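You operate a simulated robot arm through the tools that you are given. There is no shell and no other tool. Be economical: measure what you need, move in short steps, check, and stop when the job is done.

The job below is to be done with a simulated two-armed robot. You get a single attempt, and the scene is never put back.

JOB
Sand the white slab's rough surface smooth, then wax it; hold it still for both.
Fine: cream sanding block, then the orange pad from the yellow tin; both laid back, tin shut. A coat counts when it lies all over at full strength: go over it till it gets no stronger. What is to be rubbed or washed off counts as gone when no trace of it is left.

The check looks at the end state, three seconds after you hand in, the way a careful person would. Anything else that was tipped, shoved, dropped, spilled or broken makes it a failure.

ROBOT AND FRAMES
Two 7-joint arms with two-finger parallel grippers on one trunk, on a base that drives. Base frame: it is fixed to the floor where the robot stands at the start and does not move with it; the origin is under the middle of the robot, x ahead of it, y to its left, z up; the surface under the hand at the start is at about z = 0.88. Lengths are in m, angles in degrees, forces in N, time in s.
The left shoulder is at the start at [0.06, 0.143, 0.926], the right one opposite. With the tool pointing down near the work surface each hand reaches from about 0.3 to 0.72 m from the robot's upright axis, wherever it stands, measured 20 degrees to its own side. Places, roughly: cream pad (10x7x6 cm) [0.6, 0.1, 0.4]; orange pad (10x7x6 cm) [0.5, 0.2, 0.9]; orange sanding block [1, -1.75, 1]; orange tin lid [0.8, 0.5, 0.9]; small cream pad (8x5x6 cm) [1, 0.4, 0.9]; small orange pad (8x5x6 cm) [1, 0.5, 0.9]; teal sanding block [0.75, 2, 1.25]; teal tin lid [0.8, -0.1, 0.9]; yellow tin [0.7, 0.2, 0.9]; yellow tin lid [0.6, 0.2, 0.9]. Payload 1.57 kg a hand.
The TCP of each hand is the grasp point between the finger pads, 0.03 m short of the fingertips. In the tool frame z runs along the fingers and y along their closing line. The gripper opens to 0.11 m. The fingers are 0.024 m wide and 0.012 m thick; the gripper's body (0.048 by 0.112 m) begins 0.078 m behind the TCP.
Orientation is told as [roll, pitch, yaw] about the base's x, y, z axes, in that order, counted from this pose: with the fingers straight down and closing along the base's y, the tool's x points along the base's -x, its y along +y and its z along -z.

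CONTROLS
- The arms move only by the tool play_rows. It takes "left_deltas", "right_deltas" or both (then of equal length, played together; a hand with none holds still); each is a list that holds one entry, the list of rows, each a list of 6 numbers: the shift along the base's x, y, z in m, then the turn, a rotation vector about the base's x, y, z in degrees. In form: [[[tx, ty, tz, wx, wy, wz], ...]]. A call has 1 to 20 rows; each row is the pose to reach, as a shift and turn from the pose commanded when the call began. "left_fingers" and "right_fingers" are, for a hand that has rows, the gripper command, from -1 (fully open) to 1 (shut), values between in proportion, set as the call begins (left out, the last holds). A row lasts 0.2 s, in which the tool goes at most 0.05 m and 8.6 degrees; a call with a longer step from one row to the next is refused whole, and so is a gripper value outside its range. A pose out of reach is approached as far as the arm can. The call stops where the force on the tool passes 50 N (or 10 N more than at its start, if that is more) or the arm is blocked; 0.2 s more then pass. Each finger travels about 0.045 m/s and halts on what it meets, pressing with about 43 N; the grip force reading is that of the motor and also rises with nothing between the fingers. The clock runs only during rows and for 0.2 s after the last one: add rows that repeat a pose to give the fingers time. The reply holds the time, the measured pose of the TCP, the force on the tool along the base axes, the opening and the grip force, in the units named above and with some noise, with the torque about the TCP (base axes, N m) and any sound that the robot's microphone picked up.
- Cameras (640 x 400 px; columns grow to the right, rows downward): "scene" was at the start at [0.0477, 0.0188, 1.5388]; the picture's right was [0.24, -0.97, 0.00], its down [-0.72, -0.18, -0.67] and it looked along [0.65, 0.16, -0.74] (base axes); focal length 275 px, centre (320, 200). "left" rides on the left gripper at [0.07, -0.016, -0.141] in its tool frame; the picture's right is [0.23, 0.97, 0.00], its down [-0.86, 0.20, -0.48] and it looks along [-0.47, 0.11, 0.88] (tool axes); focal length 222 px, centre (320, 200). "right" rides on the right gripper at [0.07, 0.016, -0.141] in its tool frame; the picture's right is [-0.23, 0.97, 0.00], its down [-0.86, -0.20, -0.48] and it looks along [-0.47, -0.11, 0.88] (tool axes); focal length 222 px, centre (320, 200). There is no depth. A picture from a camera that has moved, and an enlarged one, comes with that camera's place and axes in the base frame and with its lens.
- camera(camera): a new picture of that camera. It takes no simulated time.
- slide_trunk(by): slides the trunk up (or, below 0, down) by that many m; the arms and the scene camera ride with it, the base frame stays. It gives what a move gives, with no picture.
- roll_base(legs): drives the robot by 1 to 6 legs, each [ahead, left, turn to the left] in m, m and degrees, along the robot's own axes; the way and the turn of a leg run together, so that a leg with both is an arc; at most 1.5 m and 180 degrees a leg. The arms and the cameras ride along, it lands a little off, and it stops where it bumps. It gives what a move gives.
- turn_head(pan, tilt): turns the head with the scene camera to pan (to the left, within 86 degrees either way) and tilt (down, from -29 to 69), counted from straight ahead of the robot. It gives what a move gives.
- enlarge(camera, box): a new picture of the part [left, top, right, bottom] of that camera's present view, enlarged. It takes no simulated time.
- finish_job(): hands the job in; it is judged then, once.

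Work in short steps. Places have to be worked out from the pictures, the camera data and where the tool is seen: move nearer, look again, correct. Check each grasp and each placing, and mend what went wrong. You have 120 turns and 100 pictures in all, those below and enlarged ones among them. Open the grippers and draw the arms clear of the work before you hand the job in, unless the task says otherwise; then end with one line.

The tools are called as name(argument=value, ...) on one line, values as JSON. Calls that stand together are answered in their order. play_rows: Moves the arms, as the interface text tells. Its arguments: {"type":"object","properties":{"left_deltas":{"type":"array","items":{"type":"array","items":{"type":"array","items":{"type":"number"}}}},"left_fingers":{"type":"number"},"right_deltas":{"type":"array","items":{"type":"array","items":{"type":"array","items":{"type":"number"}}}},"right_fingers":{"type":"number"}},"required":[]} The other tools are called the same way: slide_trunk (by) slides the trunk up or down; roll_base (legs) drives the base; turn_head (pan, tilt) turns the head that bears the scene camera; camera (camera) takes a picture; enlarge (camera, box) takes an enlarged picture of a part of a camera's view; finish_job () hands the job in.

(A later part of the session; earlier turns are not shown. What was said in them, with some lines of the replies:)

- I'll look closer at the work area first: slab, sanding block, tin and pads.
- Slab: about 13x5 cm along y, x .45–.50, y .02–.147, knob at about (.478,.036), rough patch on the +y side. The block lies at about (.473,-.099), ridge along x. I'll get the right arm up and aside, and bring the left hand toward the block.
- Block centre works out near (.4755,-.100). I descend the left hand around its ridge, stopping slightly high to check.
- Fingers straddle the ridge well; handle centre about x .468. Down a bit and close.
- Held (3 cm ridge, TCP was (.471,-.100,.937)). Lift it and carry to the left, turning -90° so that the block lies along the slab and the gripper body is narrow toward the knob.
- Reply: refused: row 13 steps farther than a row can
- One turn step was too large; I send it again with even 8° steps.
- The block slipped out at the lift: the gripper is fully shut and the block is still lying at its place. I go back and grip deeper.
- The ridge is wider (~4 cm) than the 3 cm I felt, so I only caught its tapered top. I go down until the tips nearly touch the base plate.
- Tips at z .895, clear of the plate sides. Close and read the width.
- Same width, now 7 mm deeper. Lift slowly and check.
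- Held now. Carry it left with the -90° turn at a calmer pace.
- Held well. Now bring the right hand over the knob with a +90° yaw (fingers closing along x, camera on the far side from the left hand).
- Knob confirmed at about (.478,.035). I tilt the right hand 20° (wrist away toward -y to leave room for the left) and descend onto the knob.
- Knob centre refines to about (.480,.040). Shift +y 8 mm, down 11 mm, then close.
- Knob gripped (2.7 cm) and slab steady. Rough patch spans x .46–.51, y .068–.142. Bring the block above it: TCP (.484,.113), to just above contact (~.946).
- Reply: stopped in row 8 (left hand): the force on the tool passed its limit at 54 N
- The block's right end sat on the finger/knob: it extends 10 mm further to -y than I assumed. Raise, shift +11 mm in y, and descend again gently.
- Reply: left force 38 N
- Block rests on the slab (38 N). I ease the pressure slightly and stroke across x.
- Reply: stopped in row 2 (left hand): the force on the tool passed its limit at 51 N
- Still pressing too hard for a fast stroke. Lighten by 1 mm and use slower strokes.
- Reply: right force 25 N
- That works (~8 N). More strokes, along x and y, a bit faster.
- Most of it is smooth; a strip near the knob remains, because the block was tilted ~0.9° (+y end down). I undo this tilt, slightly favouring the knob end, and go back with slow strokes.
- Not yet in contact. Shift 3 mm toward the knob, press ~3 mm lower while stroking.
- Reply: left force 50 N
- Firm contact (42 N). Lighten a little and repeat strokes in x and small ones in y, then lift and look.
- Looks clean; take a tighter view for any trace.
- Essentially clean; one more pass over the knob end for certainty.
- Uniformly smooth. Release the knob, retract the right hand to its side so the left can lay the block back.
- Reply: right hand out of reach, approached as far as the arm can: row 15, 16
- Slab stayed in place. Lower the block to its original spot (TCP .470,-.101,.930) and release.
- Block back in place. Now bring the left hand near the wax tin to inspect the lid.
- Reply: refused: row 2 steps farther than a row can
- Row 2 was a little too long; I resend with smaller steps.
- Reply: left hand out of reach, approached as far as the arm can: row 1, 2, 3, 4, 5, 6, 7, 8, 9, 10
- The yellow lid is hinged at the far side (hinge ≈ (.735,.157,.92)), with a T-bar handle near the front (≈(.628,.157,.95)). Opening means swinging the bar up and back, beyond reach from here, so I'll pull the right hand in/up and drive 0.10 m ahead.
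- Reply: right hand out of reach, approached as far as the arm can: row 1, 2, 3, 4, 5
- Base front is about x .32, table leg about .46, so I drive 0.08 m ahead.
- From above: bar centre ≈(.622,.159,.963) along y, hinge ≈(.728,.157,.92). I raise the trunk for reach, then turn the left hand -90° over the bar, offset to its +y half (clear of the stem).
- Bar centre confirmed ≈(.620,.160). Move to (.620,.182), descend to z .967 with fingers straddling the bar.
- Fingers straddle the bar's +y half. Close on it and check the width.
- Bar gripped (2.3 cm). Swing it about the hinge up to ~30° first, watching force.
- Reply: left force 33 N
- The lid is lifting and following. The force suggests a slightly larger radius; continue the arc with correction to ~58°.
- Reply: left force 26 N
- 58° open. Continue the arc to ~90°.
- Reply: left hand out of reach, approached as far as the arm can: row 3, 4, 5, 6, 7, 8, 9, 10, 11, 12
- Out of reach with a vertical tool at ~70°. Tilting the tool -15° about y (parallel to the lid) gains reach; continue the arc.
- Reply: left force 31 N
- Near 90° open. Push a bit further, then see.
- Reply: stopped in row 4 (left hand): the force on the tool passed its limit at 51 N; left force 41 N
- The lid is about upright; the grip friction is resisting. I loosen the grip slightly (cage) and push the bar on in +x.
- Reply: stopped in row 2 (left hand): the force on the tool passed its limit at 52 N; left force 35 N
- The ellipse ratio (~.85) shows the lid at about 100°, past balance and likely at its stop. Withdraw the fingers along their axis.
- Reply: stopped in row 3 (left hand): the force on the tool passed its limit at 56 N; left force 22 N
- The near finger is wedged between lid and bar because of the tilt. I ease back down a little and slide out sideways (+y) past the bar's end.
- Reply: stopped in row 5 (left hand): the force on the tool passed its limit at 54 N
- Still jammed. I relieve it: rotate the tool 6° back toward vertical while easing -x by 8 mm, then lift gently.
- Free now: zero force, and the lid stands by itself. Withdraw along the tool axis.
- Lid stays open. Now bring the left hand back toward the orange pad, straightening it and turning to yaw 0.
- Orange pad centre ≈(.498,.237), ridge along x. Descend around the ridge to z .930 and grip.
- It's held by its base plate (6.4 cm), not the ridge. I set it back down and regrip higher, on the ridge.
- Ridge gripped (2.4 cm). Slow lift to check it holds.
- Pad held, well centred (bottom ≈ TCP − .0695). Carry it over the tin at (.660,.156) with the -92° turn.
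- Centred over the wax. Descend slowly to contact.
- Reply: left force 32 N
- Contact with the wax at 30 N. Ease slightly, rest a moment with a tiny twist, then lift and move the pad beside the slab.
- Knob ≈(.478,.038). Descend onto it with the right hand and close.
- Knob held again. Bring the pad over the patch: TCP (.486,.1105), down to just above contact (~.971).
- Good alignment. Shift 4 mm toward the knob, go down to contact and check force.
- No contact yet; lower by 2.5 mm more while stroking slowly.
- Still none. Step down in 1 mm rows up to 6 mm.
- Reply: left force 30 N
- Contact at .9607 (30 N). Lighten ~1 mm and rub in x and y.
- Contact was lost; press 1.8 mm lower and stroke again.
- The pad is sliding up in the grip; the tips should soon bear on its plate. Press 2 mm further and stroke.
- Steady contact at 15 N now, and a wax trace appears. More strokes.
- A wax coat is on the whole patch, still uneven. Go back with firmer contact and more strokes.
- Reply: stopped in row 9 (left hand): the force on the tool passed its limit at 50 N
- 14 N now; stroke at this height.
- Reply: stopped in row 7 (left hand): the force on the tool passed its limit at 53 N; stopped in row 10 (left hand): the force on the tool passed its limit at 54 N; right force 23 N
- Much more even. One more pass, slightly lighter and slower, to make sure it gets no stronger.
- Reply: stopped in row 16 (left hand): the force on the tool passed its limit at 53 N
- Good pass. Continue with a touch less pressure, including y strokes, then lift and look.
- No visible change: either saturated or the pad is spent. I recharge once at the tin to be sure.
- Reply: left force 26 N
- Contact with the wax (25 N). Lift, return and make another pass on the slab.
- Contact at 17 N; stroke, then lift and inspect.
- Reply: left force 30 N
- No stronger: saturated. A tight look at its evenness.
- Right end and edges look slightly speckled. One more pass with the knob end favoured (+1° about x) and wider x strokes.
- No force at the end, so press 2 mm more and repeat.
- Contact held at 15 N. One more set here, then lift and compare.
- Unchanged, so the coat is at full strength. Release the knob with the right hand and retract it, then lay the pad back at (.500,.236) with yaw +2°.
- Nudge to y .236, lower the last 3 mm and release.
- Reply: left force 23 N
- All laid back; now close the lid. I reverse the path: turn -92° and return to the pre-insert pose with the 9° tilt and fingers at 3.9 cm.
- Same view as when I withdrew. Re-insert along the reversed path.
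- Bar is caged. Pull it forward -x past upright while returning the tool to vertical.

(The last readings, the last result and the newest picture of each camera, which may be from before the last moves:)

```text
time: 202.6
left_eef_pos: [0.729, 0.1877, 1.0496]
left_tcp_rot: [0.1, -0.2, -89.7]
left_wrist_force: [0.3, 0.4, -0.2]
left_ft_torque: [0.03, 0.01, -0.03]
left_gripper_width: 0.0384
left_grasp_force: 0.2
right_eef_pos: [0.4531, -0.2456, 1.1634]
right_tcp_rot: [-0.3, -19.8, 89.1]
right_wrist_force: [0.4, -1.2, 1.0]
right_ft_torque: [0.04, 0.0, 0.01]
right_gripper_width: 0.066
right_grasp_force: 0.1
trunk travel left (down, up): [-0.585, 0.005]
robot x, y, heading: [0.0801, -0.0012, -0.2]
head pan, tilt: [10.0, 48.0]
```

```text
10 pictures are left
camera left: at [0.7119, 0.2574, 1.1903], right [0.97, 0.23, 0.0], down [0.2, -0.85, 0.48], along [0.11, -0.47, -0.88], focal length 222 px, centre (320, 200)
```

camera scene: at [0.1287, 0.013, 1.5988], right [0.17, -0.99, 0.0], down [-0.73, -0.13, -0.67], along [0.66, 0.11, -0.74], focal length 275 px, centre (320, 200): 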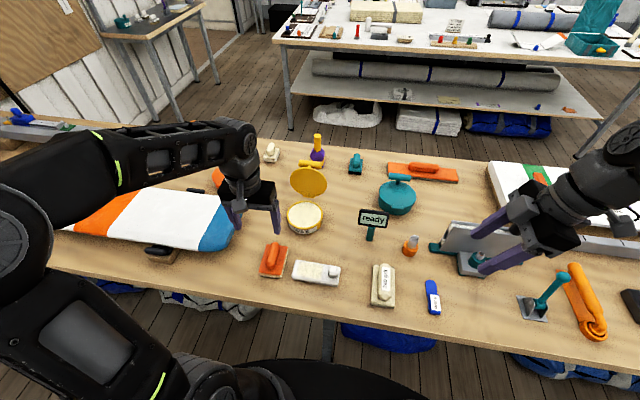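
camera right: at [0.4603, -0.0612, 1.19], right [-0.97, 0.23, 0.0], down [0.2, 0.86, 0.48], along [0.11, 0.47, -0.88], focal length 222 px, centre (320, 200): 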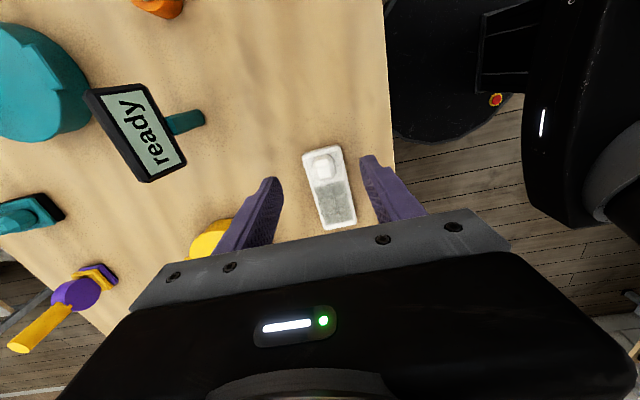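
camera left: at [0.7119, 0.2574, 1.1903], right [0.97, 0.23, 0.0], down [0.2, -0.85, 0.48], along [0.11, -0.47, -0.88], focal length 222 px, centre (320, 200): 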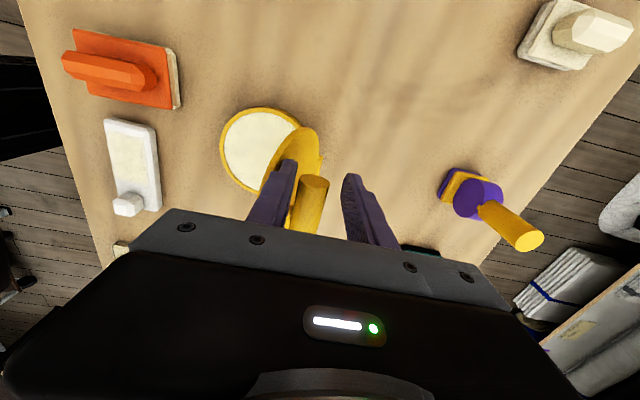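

Lid is at ~65° resting on the near finger. Grip the bar, then follow the opening arc backwards.

play_rows(left_deltas=[[[0, 0, 0, 0, 0, 0], [0, 0, 0, 0, 0, 0], [0, 0, 0, 0, 0, 0], [0, 0, 0, 0, 0, 0], [-0.007, 0, 0, 0, 0, 0], [-0.0147, 0, -0.0009, 0, 0, 0], [-0.0215, 0, -0.0021, 0, 0, 0], [-0.0285, 0, -0.0038, 0, 0, 0], [-0.036, 0, -0.0065, 0, 0, 0], [-0.0425, 0, -0.0092, 0, 0, 0], [-0.0495, 0, -0.0121, 0, 0, 0], [-0.056, 0, -0.0158, 0, 0, 0], [-0.062, 0, -0.0191, 0, 0, 0], [-0.068, 0, -0.0241, 0, 0, 0], [-0.0716, 0, -0.0301, 0, 0, 0], [-0.0716, 0, -0.0301, 0, 0, 0]]], left_fingers=1)

camera(camera="left")

```text
time: 206.0
left_eef_pos: [0.6556, 0.1878, 1.0203]
left_tcp_rot: [0.0, -0.2, -89.7]
left_wrist_force: [-7.3, -2.6, 7.8]
left_ft_torque: [-0.18, 0.07, -0.11]
left_gripper_width: 0.0231
left_grasp_force: 35.4
right_eef_pos: [0.4511, -0.247, 1.1627]
right_tcp_rot: [-0.5, -20.0, 89.1]
right_wrist_force: [0.8, 0.3, -0.5]
right_ft_torque: [0.0, -0.02, 0.02]
right_gripper_width: 0.066
right_grasp_force: 0.0
trunk travel left (down, up): [-0.585, 0.005]
robot x, y, heading: [0.0757, 0.0024, -0.1]
head pan, tilt: [10.0, 48.0]
```

```text
9 pictures are left
camera left: at [0.6381, 0.258, 1.1611], right [0.97, 0.23, 0.0], down [0.2, -0.85, 0.48], along [0.11, -0.47, -0.88], focal length 222 px, centre (320, 200)
```

left: 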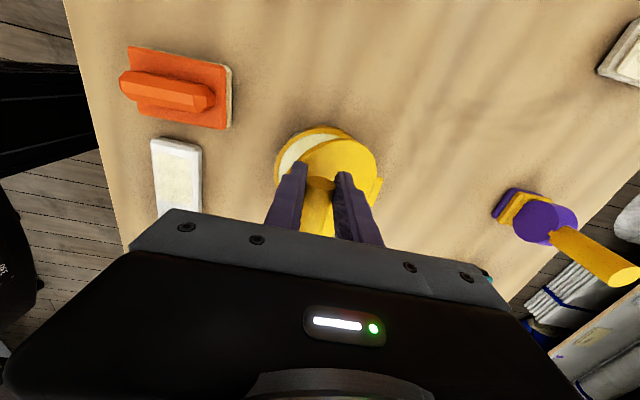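

Following nicely at ~27°. Continue down to closed.

play_rows(left_deltas=[[[-0.005, 0, -0.006, 0, 0, 0], [-0.011, 0, -0.013, 0, 0, 0], [-0.017, 0, -0.0205, 0, 0, 0], [-0.022, 0, -0.0285, 0, 0, 0], [-0.026, 0, -0.0375, 0, 0, 0], [-0.03, 0, -0.044, 0, 0, 0], [-0.032, 0, -0.05, 0, 0, 0], [-0.033, 0, -0.053, 0, 0, 0], [-0.033, 0, -0.053, 0, 0, 0]]])

enlarge(camera="scene", box=[240, 150, 380, 250])

```text
time: 208.0
left_eef_pos: [0.6224, 0.1873, 0.9672]
left_tcp_rot: [0.0, -0.3, -89.8]
left_wrist_force: [-5.2, -3.8, 2.8]
left_ft_torque: [-0.1, -0.06, -0.1]
left_gripper_width: 0.0233
left_grasp_force: 35.8
right_eef_pos: [0.4532, -0.2463, 1.1632]
right_tcp_rot: [-0.4, -20.0, 89.1]
right_wrist_force: [-0.5, 0.0, -0.6]
right_ft_torque: [-0.03, -0.01, 0.0]
right_gripper_width: 0.066
right_grasp_force: 0.0
trunk travel left (down, up): [-0.585, 0.005]
robot x, y, heading: [0.0762, 0.0001, 0.1]
head pan, tilt: [10.0, 48.0]
```

```text
4.00 times, centred on (310, 200) of scene
camera zoom: at [0.1279, 0.0126, 1.5988], right [0.17, -0.99, 0.0], down [-0.73, -0.13, -0.67], along [0.66, 0.12, -0.74], focal length 1101 px, centre (360, 200)
```

zoom: 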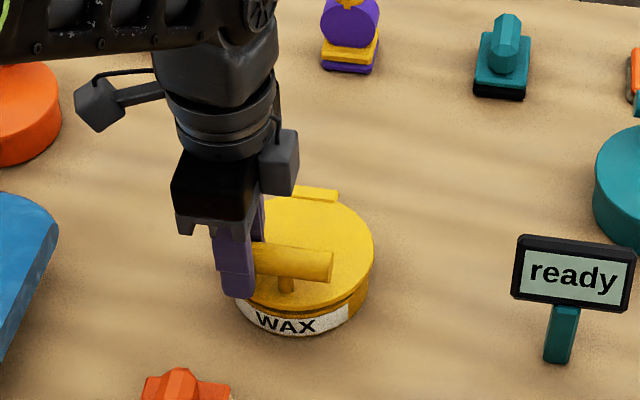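

Almost shut. Press down a few mm until it seats.

play_rows(left_deltas=[[[0, 0, -0.002, 0, 0, 0], [-0.001, 0, -0.004, 0, 0, 0], [-0.001, 0, -0.006, 0, 0, 0], [-0.001, 0, -0.008, 0, 0, 0], [-0.001, 0, -0.008, 0, 0, 0]]])

```text
time: 209.2
left_eef_pos: [0.6209, 0.1878, 0.9606]
left_tcp_rot: [0.3, -0.2, -89.7]
left_wrist_force: [-15.7, -2.4, 16.2]
left_ft_torque: [0.08, 0.1, -0.18]
left_gripper_width: 0.0232
left_grasp_force: 35.7
right_eef_pos: [0.4498, -0.247, 1.1642]
right_tcp_rot: [-0.5, -20.0, 89.2]
right_wrist_force: [0.3, -0.1, 0.1]
right_ft_torque: [0.01, 0.02, -0.04]
right_gripper_width: 0.0662
right_grasp_force: 0.0
trunk travel left (down, up): [-0.585, 0.005]
robot x, y, heading: [0.0792, 0.0009, 0.3]
head pan, tilt: [10.0, 48.0]
```

Seated (16 N reaction). Release the bar, lift straight up and retreat.

play_rows(left_deltas=[[[0.002, 0, 0.001, 0, 0, 0], [0.002, 0, 0.001, 0, 0, 0], [0.002, 0, 0.001, 0, 0, 0], [0.002, 0, 0.001, 0, 0, 0], [0.002, 0, 0.015, 0, 0, 0], [0.002, 0, 0.04, 0, 0, 0], [0.002, 0, 0.08, 0, 0, 0], [0.0, 0, 0.12, 0, 0, 0], [-0.04, 0.02, 0.13, 0, 0, 0], [-0.08, 0.04, 0.13, 0, 0, 0], [-0.12, 0.06, 0.13, 0, 0, 0], [-0.16, 0.08, 0.13, 0, 0, 0], [-0.2, 0.1, 0.13, 0, 0, 0], [-0.22, 0.11, 0.13, 0, 0, 0], [-0.22, 0.11, 0.13, 0, 0, 0]]], left_fingers=0)

camera(camera="scene")

enlarge(camera="scene", box=[260, 160, 360, 240])

```text
time: 212.4
left_eef_pos: [0.4033, 0.2954, 1.088]
left_tcp_rot: [-0.1, -0.1, -89.8]
left_wrist_force: [0.1, -0.1, 0.5]
left_ft_torque: [-0.01, -0.01, 0.02]
left_gripper_width: 0.0549
left_grasp_force: 0.0
right_eef_pos: [0.4539, -0.2462, 1.1632]
right_tcp_rot: [-0.4, -19.9, 89.1]
right_wrist_force: [-0.6, 0.0, 0.1]
right_ft_torque: [0.01, -0.03, 0.01]
right_gripper_width: 0.066
right_grasp_force: 0.1
trunk travel left (down, up): [-0.585, 0.005]
robot x, y, heading: [0.0796, -0.0005, -0.1]
head pan, tilt: [10.0, 48.0]
```

```text
7 pictures are left
camera scene: at [0.129, 0.013, 1.5988], right [0.17, -0.99, 0.0], down [-0.73, -0.13, -0.67], along [0.66, 0.11, -0.74], focal length 275 px, centre (320, 200)
```

scene: 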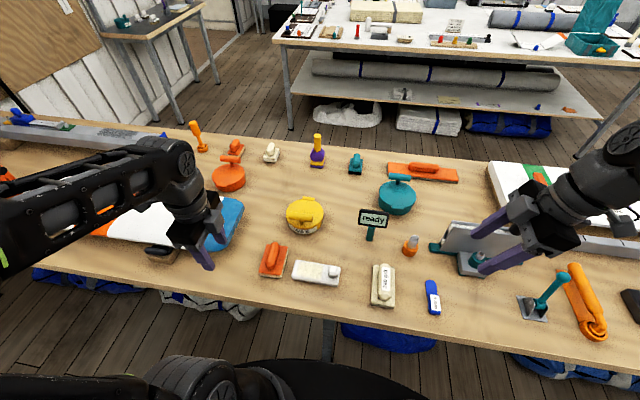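

```text
5.00 times, centred on (310, 200) of scene
camera zoom: at [0.129, 0.013, 1.5988], right [0.17, -0.99, 0.0], down [-0.73, -0.13, -0.67], along [0.66, 0.11, -0.74], focal length 1376 px, centre (370, 200)
```

zoom: 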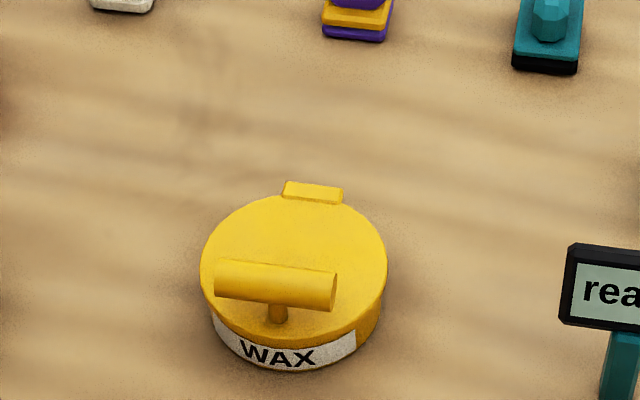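

Tin shut, pad and block in place. One last close look at slab, pad and block; then back the arms off.

enlarge(camera="scene", box=[245, 225, 445, 325])

play_rows(left_deltas=[[[-0.01, 0.01, 0.03, 0, 0, 0], [-0.02, 0.02, 0.05, 0, 0, 0], [-0.02, 0.02, 0.05, 0, 0, 0]]], left_fingers=-1, right_deltas=[[[-0.02, 0, 0, 0, 0, 0], [-0.04, 0, 0.0, 0, 0, 0], [-0.04, 0, 0.0, 0, 0, 0]]], right_fingers=-1)

```text
3.20 times, centred on (345, 275) of scene
camera zoom: at [0.129, 0.013, 1.5988], right [0.17, -0.99, 0.0], down [-0.73, -0.13, -0.67], along [0.66, 0.11, -0.74], focal length 881 px, centre (240, -40)
```

zoom: 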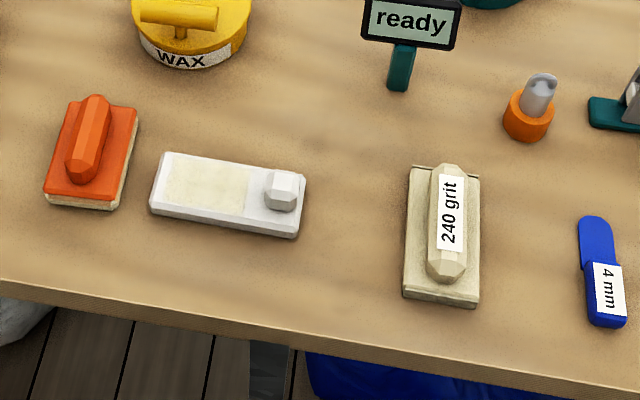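

```text
time: 213.2
left_eef_pos: [0.3841, 0.3165, 1.1381]
left_tcp_rot: [0.1, -0.2, -89.8]
left_wrist_force: [-0.2, 0.1, 0.1]
left_ft_torque: [-0.01, 0.03, 0.0]
left_gripper_width: 0.1103
left_grasp_force: 0.0
right_eef_pos: [0.4135, -0.2476, 1.163]
right_tcp_rot: [-0.3, -19.9, 89.0]
right_wrist_force: [0.5, 0.3, 0.2]
right_ft_torque: [0.03, -0.01, 0.02]
right_gripper_width: 0.1099
right_grasp_force: 0.1
trunk travel left (down, up): [-0.585, 0.005]
robot x, y, heading: [0.0783, 0.0026, -0.1]
head pan, tilt: [10.0, 48.0]
```

Everything is in place and the grippers are open and clear; I hand in.

finish_job()

```text
The job is handed in.
```

The white slab is sanded smooth and waxed until the coat got no stronger. I held it by its knob for both. The cream block and orange pad are back in their places, the yellow tin is shut, and both arms are open and clear.
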